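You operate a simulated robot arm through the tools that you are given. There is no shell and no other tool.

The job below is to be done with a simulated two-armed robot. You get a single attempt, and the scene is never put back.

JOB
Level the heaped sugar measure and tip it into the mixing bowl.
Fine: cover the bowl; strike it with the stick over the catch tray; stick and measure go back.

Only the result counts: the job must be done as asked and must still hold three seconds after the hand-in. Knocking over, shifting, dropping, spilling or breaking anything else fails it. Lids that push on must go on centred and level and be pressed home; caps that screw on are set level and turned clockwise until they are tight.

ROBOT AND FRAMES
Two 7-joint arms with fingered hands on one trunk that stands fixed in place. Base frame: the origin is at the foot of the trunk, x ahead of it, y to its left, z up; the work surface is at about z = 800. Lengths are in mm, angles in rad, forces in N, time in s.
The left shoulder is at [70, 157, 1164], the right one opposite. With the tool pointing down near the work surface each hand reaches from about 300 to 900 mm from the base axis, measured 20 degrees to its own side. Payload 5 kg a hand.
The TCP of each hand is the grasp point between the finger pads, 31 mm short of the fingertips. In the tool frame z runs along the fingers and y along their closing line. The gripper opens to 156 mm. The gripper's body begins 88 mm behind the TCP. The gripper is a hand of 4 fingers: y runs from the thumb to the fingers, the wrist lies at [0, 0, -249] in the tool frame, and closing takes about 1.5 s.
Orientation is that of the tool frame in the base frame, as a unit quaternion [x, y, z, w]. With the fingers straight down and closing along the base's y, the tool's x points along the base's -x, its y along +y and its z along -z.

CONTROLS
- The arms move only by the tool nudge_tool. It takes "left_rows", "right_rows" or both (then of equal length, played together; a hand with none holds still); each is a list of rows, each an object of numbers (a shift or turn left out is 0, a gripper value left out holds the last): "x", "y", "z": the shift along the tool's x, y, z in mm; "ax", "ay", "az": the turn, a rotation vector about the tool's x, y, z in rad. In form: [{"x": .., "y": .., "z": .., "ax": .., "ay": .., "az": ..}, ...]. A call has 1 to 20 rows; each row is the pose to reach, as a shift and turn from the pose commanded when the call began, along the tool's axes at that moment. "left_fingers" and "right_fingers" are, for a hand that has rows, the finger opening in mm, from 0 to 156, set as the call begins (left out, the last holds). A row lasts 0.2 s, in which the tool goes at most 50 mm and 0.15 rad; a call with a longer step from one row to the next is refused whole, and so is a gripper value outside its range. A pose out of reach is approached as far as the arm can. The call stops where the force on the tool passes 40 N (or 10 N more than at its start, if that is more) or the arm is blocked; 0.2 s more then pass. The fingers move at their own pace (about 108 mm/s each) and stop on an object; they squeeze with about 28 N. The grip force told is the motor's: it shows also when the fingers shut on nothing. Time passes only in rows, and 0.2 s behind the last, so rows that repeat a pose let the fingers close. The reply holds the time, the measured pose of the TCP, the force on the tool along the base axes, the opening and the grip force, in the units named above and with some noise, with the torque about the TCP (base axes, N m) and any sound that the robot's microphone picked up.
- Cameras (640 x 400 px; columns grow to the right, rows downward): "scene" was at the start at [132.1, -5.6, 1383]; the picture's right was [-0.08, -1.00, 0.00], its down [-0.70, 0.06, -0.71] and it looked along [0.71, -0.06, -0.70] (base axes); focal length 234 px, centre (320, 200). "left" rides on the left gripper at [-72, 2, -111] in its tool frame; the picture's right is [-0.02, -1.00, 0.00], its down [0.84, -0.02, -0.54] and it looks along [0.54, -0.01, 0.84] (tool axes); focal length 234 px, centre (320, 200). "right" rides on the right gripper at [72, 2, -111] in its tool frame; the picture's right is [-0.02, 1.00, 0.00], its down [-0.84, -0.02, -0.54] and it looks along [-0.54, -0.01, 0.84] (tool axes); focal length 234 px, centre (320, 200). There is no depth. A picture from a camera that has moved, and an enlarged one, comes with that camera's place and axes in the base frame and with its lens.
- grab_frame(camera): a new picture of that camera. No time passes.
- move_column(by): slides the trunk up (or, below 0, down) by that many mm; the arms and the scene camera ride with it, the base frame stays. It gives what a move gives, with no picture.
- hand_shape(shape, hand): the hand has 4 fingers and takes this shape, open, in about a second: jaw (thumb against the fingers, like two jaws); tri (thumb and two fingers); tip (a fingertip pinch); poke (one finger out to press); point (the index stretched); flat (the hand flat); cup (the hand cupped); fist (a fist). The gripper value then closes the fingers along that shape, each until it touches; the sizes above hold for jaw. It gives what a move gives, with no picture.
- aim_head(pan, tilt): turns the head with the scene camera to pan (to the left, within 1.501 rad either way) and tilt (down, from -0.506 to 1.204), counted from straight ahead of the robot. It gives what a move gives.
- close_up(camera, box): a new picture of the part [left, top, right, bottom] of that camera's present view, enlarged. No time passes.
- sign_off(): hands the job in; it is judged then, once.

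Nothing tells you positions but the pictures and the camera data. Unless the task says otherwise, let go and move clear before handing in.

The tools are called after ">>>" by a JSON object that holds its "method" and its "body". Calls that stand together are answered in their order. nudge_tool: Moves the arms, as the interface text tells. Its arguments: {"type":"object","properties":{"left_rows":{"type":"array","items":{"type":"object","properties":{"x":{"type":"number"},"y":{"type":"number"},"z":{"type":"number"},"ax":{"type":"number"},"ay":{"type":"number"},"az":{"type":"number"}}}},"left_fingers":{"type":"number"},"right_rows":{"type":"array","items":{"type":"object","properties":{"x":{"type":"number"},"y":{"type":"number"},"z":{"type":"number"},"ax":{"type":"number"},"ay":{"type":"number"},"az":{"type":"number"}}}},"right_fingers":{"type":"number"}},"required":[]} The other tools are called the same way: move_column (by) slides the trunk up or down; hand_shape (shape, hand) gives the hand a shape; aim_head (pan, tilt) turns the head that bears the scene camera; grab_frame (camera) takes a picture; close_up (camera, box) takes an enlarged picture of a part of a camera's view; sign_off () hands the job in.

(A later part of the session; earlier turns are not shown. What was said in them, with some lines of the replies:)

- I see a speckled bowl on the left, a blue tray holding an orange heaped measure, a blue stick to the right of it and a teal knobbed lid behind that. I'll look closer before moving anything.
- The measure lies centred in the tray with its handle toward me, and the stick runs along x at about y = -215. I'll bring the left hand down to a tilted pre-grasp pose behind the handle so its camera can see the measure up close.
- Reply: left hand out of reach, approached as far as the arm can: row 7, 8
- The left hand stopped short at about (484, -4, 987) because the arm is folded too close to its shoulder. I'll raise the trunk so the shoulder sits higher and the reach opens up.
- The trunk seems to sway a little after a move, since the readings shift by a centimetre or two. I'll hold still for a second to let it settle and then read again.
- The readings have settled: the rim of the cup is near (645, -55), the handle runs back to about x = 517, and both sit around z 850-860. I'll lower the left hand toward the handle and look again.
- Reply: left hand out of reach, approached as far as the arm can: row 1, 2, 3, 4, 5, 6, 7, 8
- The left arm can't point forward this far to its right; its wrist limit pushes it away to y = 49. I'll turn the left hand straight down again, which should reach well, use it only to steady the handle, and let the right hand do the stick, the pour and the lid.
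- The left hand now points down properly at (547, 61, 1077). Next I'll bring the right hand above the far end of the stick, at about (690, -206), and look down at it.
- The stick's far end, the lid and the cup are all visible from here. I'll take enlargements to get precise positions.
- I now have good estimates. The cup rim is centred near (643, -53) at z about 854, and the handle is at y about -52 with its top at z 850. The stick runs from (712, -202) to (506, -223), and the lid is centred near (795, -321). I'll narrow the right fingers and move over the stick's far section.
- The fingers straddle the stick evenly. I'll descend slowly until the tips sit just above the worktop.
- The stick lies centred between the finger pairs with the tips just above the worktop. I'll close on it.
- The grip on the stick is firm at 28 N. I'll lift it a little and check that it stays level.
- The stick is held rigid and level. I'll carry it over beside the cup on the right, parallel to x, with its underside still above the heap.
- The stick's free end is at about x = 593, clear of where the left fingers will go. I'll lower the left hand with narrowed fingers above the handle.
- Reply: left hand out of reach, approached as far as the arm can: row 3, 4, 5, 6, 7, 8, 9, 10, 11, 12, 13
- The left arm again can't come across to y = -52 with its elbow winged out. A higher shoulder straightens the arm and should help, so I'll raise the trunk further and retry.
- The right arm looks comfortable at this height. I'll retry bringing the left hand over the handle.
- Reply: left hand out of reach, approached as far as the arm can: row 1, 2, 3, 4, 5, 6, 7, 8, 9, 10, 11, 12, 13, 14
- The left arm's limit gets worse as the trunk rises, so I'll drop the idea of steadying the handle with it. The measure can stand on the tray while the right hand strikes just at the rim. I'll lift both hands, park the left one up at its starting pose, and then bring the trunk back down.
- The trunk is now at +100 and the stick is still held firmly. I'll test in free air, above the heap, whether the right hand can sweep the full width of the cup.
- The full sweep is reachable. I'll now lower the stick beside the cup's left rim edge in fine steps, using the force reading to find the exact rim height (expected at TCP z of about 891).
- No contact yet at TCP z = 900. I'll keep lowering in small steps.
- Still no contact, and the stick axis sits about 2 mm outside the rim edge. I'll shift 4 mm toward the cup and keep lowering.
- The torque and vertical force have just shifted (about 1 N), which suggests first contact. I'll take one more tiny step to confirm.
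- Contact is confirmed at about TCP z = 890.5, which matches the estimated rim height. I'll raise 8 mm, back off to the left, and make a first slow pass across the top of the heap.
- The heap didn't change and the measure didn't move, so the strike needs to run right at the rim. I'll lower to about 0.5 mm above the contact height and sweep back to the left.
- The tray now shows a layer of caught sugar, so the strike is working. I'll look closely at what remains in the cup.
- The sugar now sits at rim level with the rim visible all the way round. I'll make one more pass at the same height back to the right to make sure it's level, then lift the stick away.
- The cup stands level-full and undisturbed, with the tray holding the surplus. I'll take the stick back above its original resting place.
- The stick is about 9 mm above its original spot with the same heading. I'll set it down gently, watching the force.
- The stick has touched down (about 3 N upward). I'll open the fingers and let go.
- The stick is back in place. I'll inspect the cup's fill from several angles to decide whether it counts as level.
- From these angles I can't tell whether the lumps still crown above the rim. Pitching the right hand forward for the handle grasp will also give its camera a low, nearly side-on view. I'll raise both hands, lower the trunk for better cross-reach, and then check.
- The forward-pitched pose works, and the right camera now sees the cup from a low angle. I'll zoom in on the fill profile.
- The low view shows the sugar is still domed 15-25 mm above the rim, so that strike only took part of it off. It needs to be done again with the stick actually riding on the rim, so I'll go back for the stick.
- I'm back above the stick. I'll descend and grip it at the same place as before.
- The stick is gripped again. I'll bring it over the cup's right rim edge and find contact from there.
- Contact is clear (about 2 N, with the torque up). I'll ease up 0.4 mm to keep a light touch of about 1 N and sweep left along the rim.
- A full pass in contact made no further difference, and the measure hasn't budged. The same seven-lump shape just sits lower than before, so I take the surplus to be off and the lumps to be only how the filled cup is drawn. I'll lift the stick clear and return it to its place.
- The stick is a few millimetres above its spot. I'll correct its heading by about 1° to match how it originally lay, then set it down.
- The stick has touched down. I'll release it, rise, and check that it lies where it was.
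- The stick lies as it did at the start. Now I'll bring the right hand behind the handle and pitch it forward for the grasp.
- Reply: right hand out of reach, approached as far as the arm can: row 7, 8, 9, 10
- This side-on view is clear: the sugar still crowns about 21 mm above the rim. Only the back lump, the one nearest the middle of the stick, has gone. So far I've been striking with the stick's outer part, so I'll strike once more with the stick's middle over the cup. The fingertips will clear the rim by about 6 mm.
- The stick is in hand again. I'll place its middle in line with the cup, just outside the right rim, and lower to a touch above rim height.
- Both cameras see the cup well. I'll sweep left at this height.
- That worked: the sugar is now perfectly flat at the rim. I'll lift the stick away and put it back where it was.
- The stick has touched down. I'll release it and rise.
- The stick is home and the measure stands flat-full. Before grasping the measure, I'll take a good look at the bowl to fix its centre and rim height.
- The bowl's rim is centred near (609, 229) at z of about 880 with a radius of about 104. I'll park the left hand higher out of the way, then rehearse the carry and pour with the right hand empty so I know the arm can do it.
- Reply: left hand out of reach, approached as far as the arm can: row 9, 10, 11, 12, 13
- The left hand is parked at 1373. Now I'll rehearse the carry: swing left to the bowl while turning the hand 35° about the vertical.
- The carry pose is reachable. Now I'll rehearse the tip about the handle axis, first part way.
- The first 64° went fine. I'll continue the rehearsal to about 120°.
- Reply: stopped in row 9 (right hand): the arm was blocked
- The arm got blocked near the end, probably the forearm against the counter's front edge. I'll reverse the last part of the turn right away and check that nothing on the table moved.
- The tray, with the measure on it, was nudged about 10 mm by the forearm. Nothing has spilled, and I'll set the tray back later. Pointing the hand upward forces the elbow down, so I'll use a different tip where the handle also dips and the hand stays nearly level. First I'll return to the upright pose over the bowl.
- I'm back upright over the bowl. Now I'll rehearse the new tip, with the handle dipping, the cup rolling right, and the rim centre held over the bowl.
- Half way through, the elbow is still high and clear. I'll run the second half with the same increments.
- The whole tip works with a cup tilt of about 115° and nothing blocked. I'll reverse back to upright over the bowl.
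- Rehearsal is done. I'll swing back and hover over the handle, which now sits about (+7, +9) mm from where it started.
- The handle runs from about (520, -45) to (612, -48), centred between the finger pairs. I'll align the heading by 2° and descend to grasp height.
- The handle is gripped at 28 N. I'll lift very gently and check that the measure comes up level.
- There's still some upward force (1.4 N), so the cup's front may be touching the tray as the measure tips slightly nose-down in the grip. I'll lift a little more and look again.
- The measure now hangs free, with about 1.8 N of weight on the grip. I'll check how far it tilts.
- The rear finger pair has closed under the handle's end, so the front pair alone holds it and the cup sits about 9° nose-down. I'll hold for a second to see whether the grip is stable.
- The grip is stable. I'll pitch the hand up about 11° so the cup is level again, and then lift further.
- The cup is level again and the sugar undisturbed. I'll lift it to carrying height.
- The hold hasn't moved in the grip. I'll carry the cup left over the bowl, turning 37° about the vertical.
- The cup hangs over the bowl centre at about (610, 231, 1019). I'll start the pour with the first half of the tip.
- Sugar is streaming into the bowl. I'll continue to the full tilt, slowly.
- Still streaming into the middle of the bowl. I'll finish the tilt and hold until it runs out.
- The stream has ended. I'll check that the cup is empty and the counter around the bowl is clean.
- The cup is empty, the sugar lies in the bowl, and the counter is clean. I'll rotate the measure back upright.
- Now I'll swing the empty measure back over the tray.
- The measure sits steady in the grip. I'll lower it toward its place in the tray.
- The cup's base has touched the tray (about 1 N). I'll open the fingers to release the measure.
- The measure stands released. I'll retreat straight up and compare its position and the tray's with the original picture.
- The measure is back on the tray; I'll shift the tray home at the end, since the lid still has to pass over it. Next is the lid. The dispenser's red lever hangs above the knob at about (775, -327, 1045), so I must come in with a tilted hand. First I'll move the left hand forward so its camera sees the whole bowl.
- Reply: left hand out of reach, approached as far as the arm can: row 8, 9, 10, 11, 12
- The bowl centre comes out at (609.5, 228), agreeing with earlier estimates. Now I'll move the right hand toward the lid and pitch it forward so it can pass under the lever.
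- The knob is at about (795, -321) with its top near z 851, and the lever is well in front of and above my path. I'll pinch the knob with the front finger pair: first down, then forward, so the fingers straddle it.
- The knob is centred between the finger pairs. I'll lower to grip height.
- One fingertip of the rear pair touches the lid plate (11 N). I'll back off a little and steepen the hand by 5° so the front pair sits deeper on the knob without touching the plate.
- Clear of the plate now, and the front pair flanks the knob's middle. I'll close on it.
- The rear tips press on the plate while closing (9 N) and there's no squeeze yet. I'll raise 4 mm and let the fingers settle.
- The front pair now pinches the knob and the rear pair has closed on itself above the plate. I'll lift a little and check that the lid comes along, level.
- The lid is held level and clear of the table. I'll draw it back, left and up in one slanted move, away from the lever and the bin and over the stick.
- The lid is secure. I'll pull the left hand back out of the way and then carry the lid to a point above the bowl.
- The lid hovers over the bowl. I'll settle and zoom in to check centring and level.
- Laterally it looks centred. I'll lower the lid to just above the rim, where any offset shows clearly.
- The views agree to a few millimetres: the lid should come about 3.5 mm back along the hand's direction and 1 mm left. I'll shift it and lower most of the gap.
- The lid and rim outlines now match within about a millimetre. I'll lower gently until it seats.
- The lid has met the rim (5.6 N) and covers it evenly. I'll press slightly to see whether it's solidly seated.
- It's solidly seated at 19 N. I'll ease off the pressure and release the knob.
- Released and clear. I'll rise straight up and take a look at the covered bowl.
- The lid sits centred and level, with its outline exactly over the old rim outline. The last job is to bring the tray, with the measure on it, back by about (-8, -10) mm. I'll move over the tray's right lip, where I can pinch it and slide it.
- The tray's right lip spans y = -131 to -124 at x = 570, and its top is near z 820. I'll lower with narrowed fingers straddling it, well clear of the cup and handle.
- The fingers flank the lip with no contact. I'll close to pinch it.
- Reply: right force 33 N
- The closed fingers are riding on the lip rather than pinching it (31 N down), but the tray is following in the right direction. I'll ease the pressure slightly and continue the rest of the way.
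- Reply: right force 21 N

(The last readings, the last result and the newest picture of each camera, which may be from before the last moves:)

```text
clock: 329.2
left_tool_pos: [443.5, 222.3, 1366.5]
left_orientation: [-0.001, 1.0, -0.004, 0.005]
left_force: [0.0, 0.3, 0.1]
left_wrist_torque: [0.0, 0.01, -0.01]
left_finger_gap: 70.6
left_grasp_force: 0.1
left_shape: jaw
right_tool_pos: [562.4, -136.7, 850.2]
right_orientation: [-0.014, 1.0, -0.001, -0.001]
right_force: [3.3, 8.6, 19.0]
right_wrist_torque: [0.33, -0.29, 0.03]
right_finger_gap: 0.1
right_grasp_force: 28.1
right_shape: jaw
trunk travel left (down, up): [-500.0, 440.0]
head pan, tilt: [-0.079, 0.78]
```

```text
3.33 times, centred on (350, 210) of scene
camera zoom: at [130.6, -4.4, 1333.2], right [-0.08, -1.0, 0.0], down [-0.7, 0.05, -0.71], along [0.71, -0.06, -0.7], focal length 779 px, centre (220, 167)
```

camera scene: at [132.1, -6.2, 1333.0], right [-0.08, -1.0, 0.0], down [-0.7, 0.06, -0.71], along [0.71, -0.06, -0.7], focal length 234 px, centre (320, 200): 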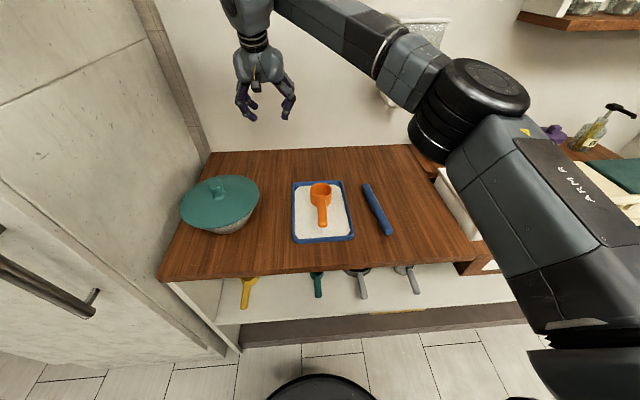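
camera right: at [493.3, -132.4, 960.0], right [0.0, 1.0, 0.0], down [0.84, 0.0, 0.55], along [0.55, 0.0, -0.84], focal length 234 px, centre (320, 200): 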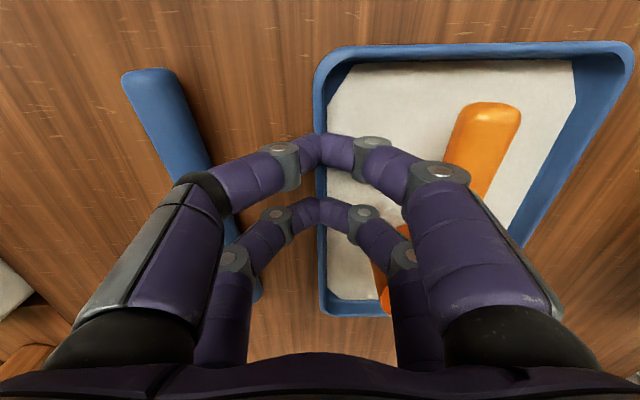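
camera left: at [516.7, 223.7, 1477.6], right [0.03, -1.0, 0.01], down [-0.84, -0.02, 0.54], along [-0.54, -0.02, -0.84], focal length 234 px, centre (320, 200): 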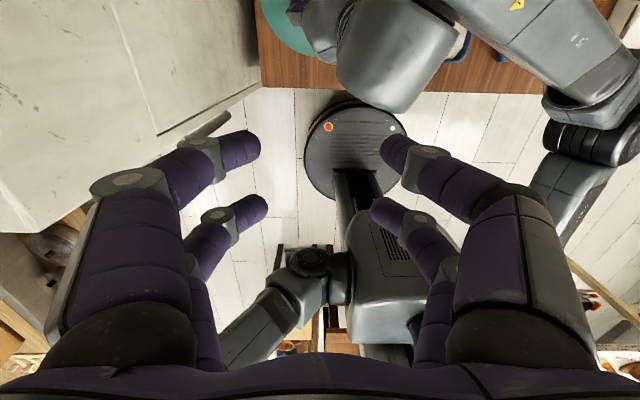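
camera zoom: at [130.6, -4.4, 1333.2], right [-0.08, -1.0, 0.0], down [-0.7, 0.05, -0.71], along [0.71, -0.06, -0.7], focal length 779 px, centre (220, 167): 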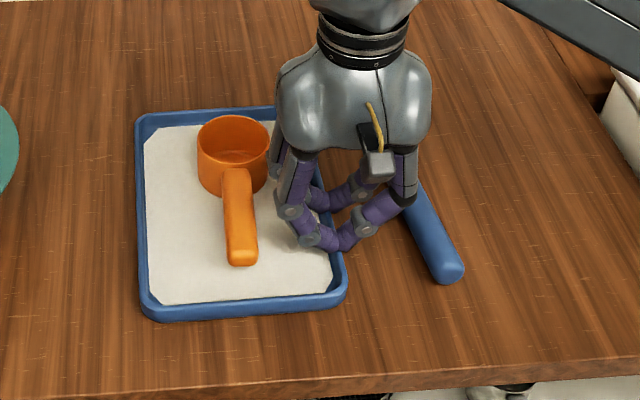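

The tray is nearly home. One last small nudge, then I'll lift off and compare with the trunk relaxed.

>>> {"method": "nudge_tool", "body": {"right_rows": [{"x": 0.7, "y": -0.8}, {"x": 1.5, "y": -1.8}, {"x": 1.5, "y": -1.8}, {"x": 1.5, "y": -1.8}, {"x": 1.5, "y": -1.8, "z": -1.5}, {"x": 1.5, "y": -1.8, "z": -3}, {"x": 1.5, "y": -1.8, "z": -5}, {"x": 1.5, "y": -1.8, "z": -9}, {"x": 1.5, "y": -1.8, "z": -16}, {"x": 1.5, "y": -1.8, "z": -26}, {"x": 1.5, "y": -1.8, "z": -40}, {"x": 1.5, "y": -1.8, "z": -40}, {"x": 1.5, "y": -1.8, "z": -40}]}}

>>> {"method": "close_up", "body": {"camera": "scene", "box": [270, 150, 430, 270]}}

>>> {"method": "grab_frame", "body": {"camera": "right"}}

```text
clock: 332.0
left_tool_pos: [444.7, 220.3, 1365.8]
left_orientation: [0.0, 1.0, -0.003, 0.004]
left_force: [-0.7, -0.2, -0.8]
left_wrist_torque: [0.01, 0.01, -0.01]
left_finger_gap: 70.3
left_grasp_force: 0.0
left_shape: jaw
right_tool_pos: [560.7, -139.3, 889.8]
right_orientation: [-0.013, 1.0, 0.0, 0.0]
right_force: [-0.1, -0.3, -2.2]
right_wrist_torque: [-0.07, 0.13, -0.01]
right_finger_gap: 0.1
right_grasp_force: 27.6
right_shape: jaw
trunk travel left (down, up): [-500.0, 440.0]
head pan, tilt: [-0.079, 0.78]
```

```text
3.33 times, centred on (350, 210) of scene
camera zoom: at [132.3, -6.0, 1333.0], right [-0.08, -1.0, 0.0], down [-0.7, 0.06, -0.71], along [0.71, -0.06, -0.7], focal length 779 px, centre (220, 167)
```

zoom: 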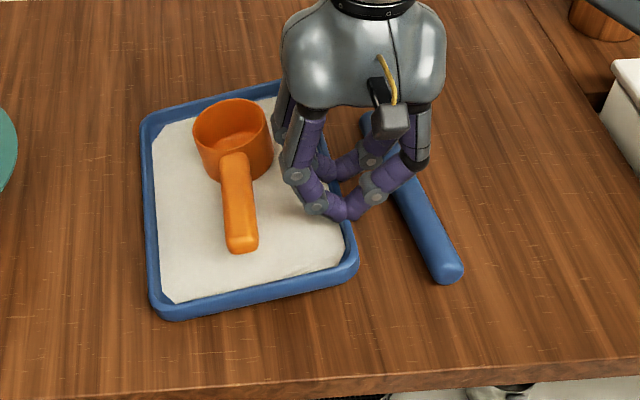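

```text
taken
camera right: at [490.0, -138.8, 1000.2], right [0.0, 1.0, 0.0], down [0.84, 0.0, 0.54], along [0.54, 0.0, -0.84], focal length 234 px, centre (320, 200)
```

right: 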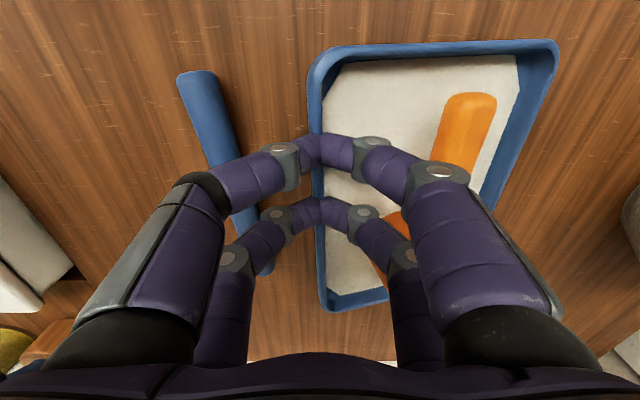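

The pinch did hold the lip, so the tray's right side came up with the hand. I'll lower it back down gently right away.

>>> {"method": "nudge_tool", "body": {"right_rows": [{"z": 4}, {"z": 9}, {"z": 14}, {"z": 19}, {"z": 24}, {"z": 28}, {"z": 32}, {"z": 35}, {"z": 36.5}, {"z": 37.5}, {"z": 37.5}, {"z": 37.5}]}}

>>> {"method": "close_up", "body": {"camera": "scene", "box": [270, 150, 430, 270]}}

>>> {"method": "grab_frame", "body": {"camera": "right"}}

```text
clock: 334.6
left_tool_pos: [446.2, 219.5, 1366.7]
left_orientation: [-0.001, 1.0, -0.003, 0.003]
left_force: [0.1, 0.3, 0.2]
left_wrist_torque: [0.0, -0.02, -0.04]
left_finger_gap: 70.6
left_grasp_force: 0.0
left_shape: jaw
right_tool_pos: [560.9, -138.4, 851.7]
right_orientation: [-0.012, 1.0, 0.0, 0.0]
right_force: [0.9, -0.6, -0.8]
right_wrist_torque: [0.01, 0.01, -0.04]
right_finger_gap: 0.1
right_grasp_force: 28.0
right_shape: jaw
trunk travel left (down, up): [-500.0, 440.0]
head pan, tilt: [-0.079, 0.78]
```

```text
3.33 times, centred on (350, 210) of scene
camera zoom: at [132.1, -6.1, 1333.1], right [-0.08, -1.0, 0.0], down [-0.7, 0.06, -0.71], along [0.71, -0.06, -0.7], focal length 779 px, centre (220, 167)
```

zoom: 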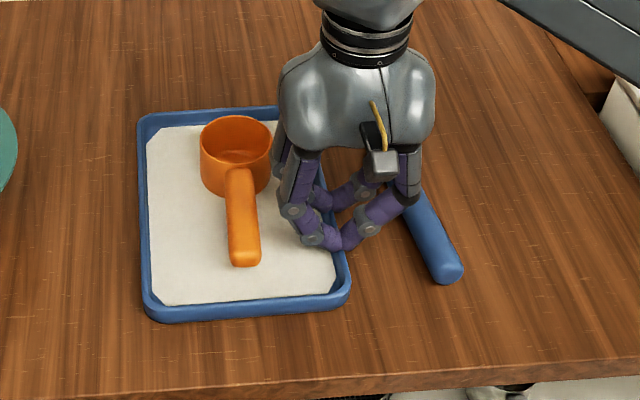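

```text
taken
camera right: at [489.9, -139.0, 962.0], right [0.0, 1.0, 0.0], down [0.84, 0.0, 0.54], along [0.54, 0.0, -0.84], focal length 234 px, centre (320, 200)
```

right: 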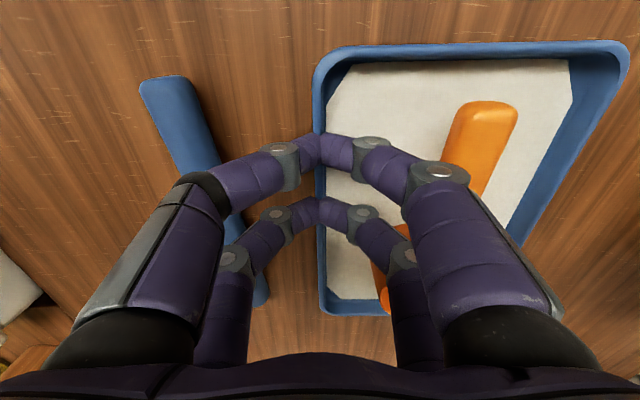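

The tray is down again, upright, with nothing spilled, and it's now essentially at its original place. I'll set it fully down and this time open the fingers before lifting.

>>> {"method": "nudge_tool", "body": {"right_rows": [{"z": 0.8}, {"z": 1.6}, {"z": 1.6}, {"z": 1.6}]}}

>>> {"method": "nudge_tool", "body": {"right_rows": [{"z": 0}, {"z": 0}, {"z": 0}, {"z": 0}, {"z": 0}, {"z": 0}], "right_fingers": 28}}

>>> {"method": "grab_frame", "body": {"camera": "right"}}

>>> {"method": "close_up", "body": {"camera": "scene", "box": [270, 150, 430, 270]}}

```text
clock: 335.6
left_tool_pos: [443.7, 220.0, 1366.9]
left_orientation: [-0.001, 1.0, -0.002, 0.004]
left_force: [0.4, 0.7, -0.4]
left_wrist_torque: [0.0, 0.04, 0.01]
left_finger_gap: 70.6
left_grasp_force: 0.1
left_shape: jaw
right_tool_pos: [561.3, -138.9, 850.2]
right_orientation: [-0.013, 1.0, -0.001, 0.001]
right_force: [1.4, -1.4, 10.0]
right_wrist_torque: [-0.06, -0.15, -0.1]
right_finger_gap: 0.0
right_grasp_force: 27.8
right_shape: jaw
trunk travel left (down, up): [-500.0, 440.0]
head pan, tilt: [-0.079, 0.78]
```

```text
clock: 337.0
left_tool_pos: [444.0, 220.5, 1366.6]
left_orientation: [-0.001, 1.0, -0.002, 0.003]
left_force: [-1.0, 0.2, -0.4]
left_wrist_torque: [0.06, 0.03, -0.01]
left_finger_gap: 70.7
left_grasp_force: 0.0
left_shape: jaw
right_tool_pos: [561.9, -139.1, 848.8]
right_orientation: [-0.012, 1.0, 0.0, -0.001]
right_force: [-0.7, -0.2, 0.2]
right_wrist_torque: [-0.02, 0.0, -0.01]
right_finger_gap: 27.5
right_grasp_force: 0.1
right_shape: jaw
trunk travel left (down, up): [-500.0, 440.0]
head pan, tilt: [-0.079, 0.78]
```

```text
taken
camera right: at [490.0, -139.1, 960.5], right [0.0, 1.0, 0.0], down [0.84, 0.0, 0.54], along [0.54, 0.0, -0.84], focal length 234 px, centre (320, 200)
```

right: 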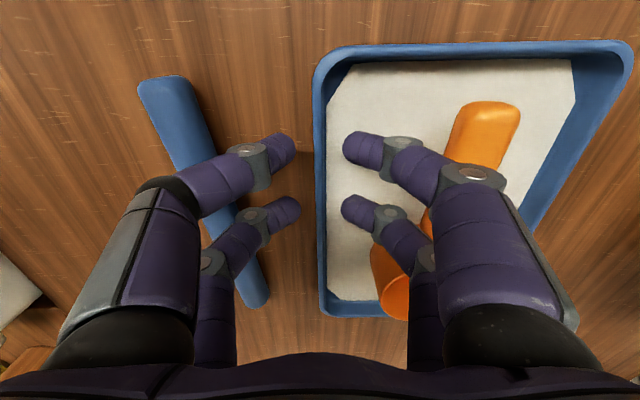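

```text
3.33 times, centred on (350, 210) of scene
camera zoom: at [132.2, -6.0, 1333.0], right [-0.08, -1.0, 0.0], down [-0.7, 0.06, -0.71], along [0.71, -0.06, -0.7], focal length 779 px, centre (220, 167)
```

zoom: 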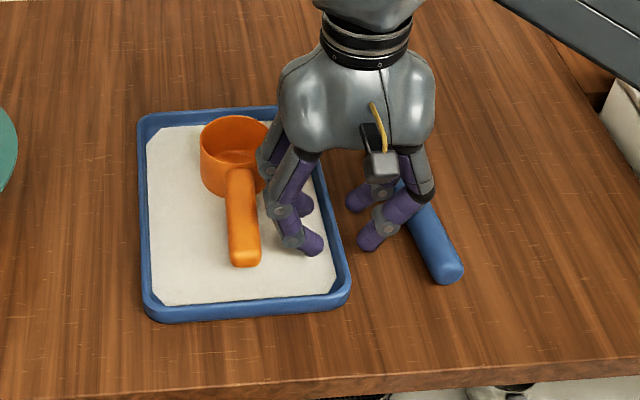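

The lip is free on both sides. I'll lift a little first and verify that the tray stays put.

>>> {"method": "nudge_tool", "body": {"right_rows": [{"z": -3}, {"z": -7}, {"z": -12}, {"z": -18}, {"z": -18}]}}

>>> {"method": "close_up", "body": {"camera": "scene", "box": [270, 150, 430, 270]}}

```text
clock: 338.2
left_tool_pos: [443.8, 220.4, 1367.1]
left_orientation: [0.0, 1.0, -0.002, 0.004]
left_force: [0.3, -0.7, -0.2]
left_wrist_torque: [-0.02, 0.01, 0.03]
left_finger_gap: 70.4
left_grasp_force: 0.1
left_shape: jaw
right_tool_pos: [560.8, -138.8, 867.1]
right_orientation: [-0.012, 1.0, 0.0, -0.001]
right_force: [-0.1, 0.3, 0.7]
right_wrist_torque: [-0.02, -0.01, 0.01]
right_finger_gap: 27.6
right_grasp_force: 0.0
right_shape: jaw
trunk travel left (down, up): [-500.0, 440.0]
head pan, tilt: [-0.079, 0.78]
```

```text
3.33 times, centred on (350, 210) of scene
camera zoom: at [132.1, -6.1, 1333.0], right [-0.08, -1.0, 0.0], down [-0.7, 0.06, -0.71], along [0.71, -0.06, -0.7], focal length 779 px, centre (220, 167)
```

zoom: 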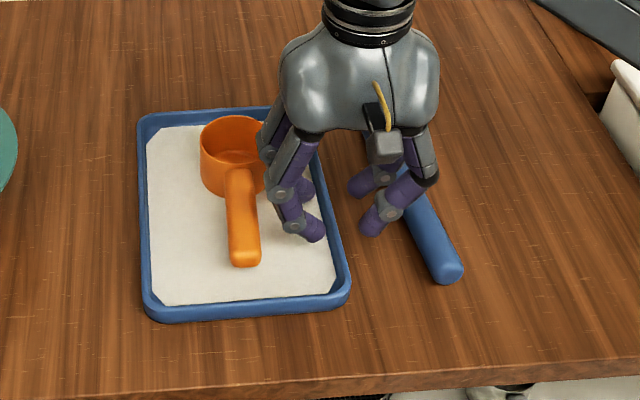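

The tray stays put. I'll take the right hand up and away.

>>> {"method": "nudge_tool", "body": {"right_rows": [{"z": -8}, {"z": -22}, {"z": -42}, {"z": -66}, {"z": -92}, {"z": -118}, {"z": -142}, {"y": -10, "z": -160}, {"y": -28, "z": -175}, {"y": -52, "z": -185}, {"y": -80, "z": -190}, {"y": -108, "z": -195}, {"y": -134, "z": -200}, {"y": -152, "z": -200}, {"y": -160, "z": -200}, {"y": -160, "z": -200}, {"y": -160, "z": -200}]}}

>>> {"method": "grab_frame", "body": {"camera": "scene"}}

>>> {"method": "close_up", "body": {"camera": "scene", "box": [270, 150, 430, 270]}}

>>> {"method": "close_up", "body": {"camera": "scene", "box": [280, 170, 360, 250]}}

```text
clock: 341.8
left_tool_pos: [444.6, 220.9, 1365.7]
left_orientation: [-0.002, 1.0, -0.004, 0.004]
left_force: [-0.2, -0.1, 0.1]
left_wrist_torque: [0.03, 0.0, -0.01]
left_finger_gap: 70.5
left_grasp_force: 0.1
left_shape: jaw
right_tool_pos: [565.4, -298.8, 1067.4]
right_orientation: [-0.012, 1.0, -0.001, 0.001]
right_force: [-0.6, -0.2, -0.2]
right_wrist_torque: [0.01, 0.0, 0.05]
right_finger_gap: 27.5
right_grasp_force: 0.1
right_shape: jaw
trunk travel left (down, up): [-500.0, 440.0]
head pan, tilt: [-0.079, 0.78]
```

```text
taken
camera scene: at [132.1, -6.2, 1333.0], right [-0.08, -1.0, 0.0], down [-0.7, 0.06, -0.71], along [0.71, -0.06, -0.7], focal length 234 px, centre (320, 200)
```

scene: 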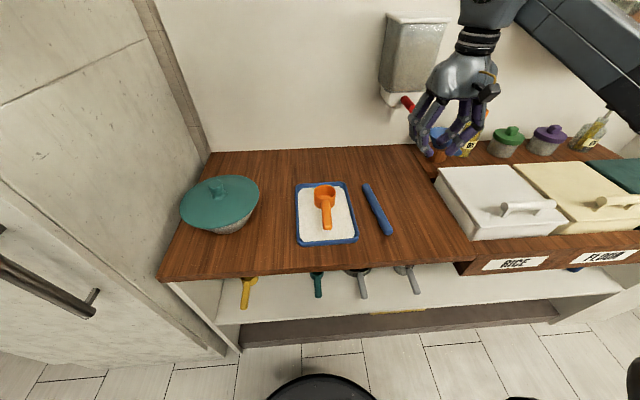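

```text
3.33 times, centred on (350, 210) of scene
camera zoom: at [132.1, -6.2, 1333.0], right [-0.08, -1.0, 0.0], down [-0.7, 0.06, -0.71], along [0.71, -0.06, -0.7], focal length 779 px, centre (220, 167)
```

zoom: 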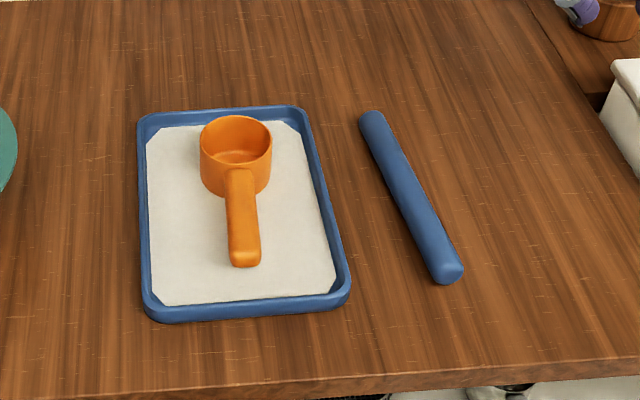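

```text
5.00 times, centred on (320, 210) of scene
camera zoom: at [132.1, -6.2, 1333.0], right [-0.08, -1.0, 0.0], down [-0.7, 0.06, -0.71], along [0.71, -0.06, -0.7], focal length 1168 px, centre (320, 150)
```

zoom: 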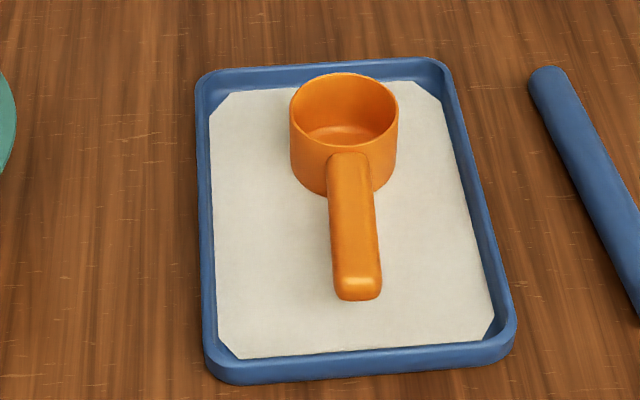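

The tray is within about 3 mm of its original outline, the measure stands in it, and the stick is in place. I'll do a final check of the lid and the surroundings.

>>> {"method": "close_up", "body": {"camera": "scene", "box": [160, 150, 290, 250]}}

>>> {"method": "close_up", "body": {"camera": "scene", "box": [360, 0, 640, 260]}}

>>> {"method": "grab_frame", "body": {"camera": "left"}}

>>> {"method": "grab_frame", "body": {"camera": "right"}}

```text
4.00 times, centred on (225, 200) of scene
camera zoom: at [132.1, -6.2, 1333.0], right [-0.08, -1.0, 0.0], down [-0.7, 0.06, -0.71], along [0.71, -0.06, -0.7], focal length 935 px, centre (700, 200)
```

zoom: 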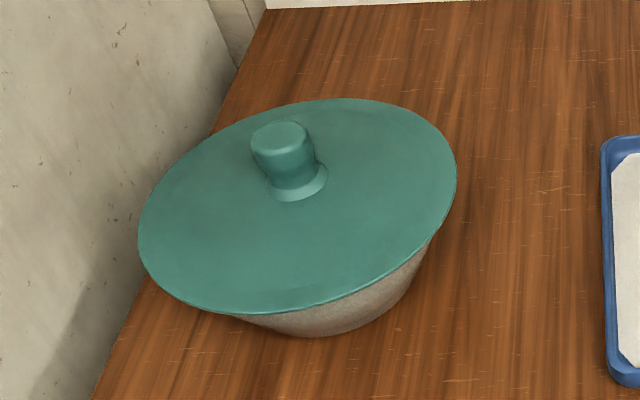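

```text
1.54 times, centred on (500, 130) of scene
camera zoom: at [132.1, -6.2, 1333.0], right [-0.08, -1.0, 0.0], down [-0.7, 0.06, -0.71], along [0.71, -0.06, -0.7], focal length 360 px, centre (43, 308)
```

zoom: 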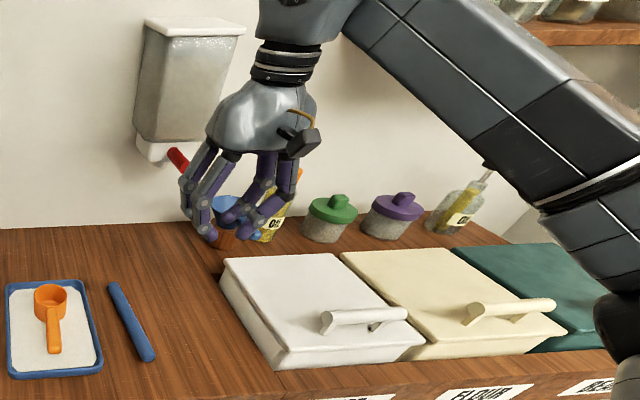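

```text
taken
camera left: at [516.6, 222.9, 1477.7], right [0.02, -1.0, 0.01], down [-0.84, -0.02, 0.54], along [-0.54, -0.02, -0.84], focal length 234 px, centre (320, 200)
```

left: 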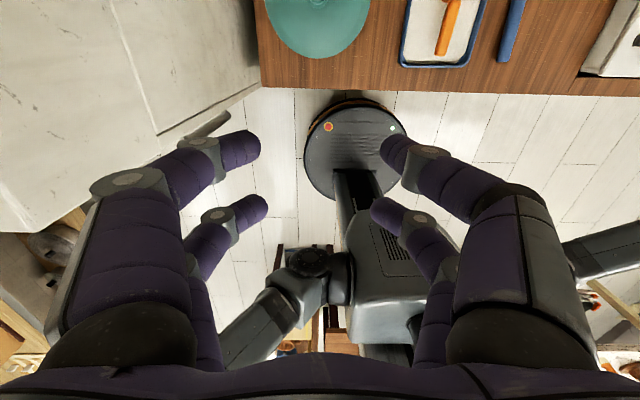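

```text
taken
camera right: at [494.1, -298.9, 1178.6], right [0.0, 1.0, 0.0], down [0.84, 0.0, 0.54], along [0.54, 0.0, -0.84], focal length 234 px, centre (320, 200)
```

right: 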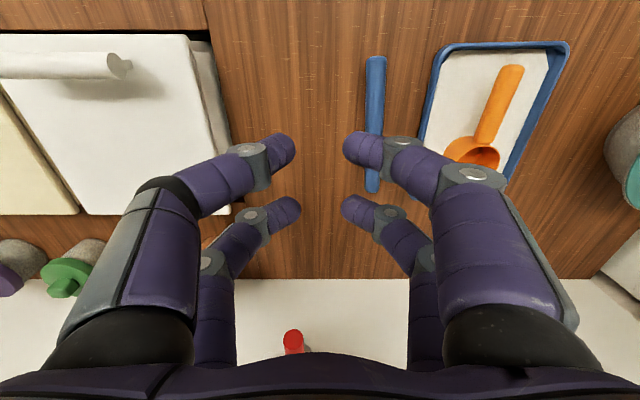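

The sugar was struck level and poured into the bowl, and the lid now sits centred and level on it. The stick is back in its place and the measure is back on its tray, about 8 mm from where it first stood. I accidentally shifted the tray along the way and slid it back to within about 3 mm. I see no spilled sugar, and both hands are clear, so I'm handing in the job.

>>> {"method": "sign_off", "body": {}}

```text
The job is handed in.
```

I've handed in the job. The sugar was struck level and tipped into the mixing bowl, and the bowl is covered.

- **Levelling:** it took three strikes over the tray. The first two only took off part of the heap; the last one left the sugar flat at the rim, and the surplus stayed in the tray.
- **Pouring:** the measure emptied fully into the bowl, and I saw no sugar on the counter.
- **Lid:** it sits centred and level on the bowl. I pressed it down with about 19 N and it was solidly seated.
- **Stick and measure:** the stick is back where it lay. The measure is back on the tray, upright and about 8 mm from its first spot.

**Tray disturbed:**
- While I rehearsed the pour with an empty hand, my arm was blocked and the tray, with the full measure on it, was pushed about 10 mm.
- When I slid it back at the end, the grip lifted its right side about 40 mm before I set it down again.
- The measure stayed upright and I saw nothing spill.
- The tray ended within about 3 mm of its original place, judged from the camera pictures.
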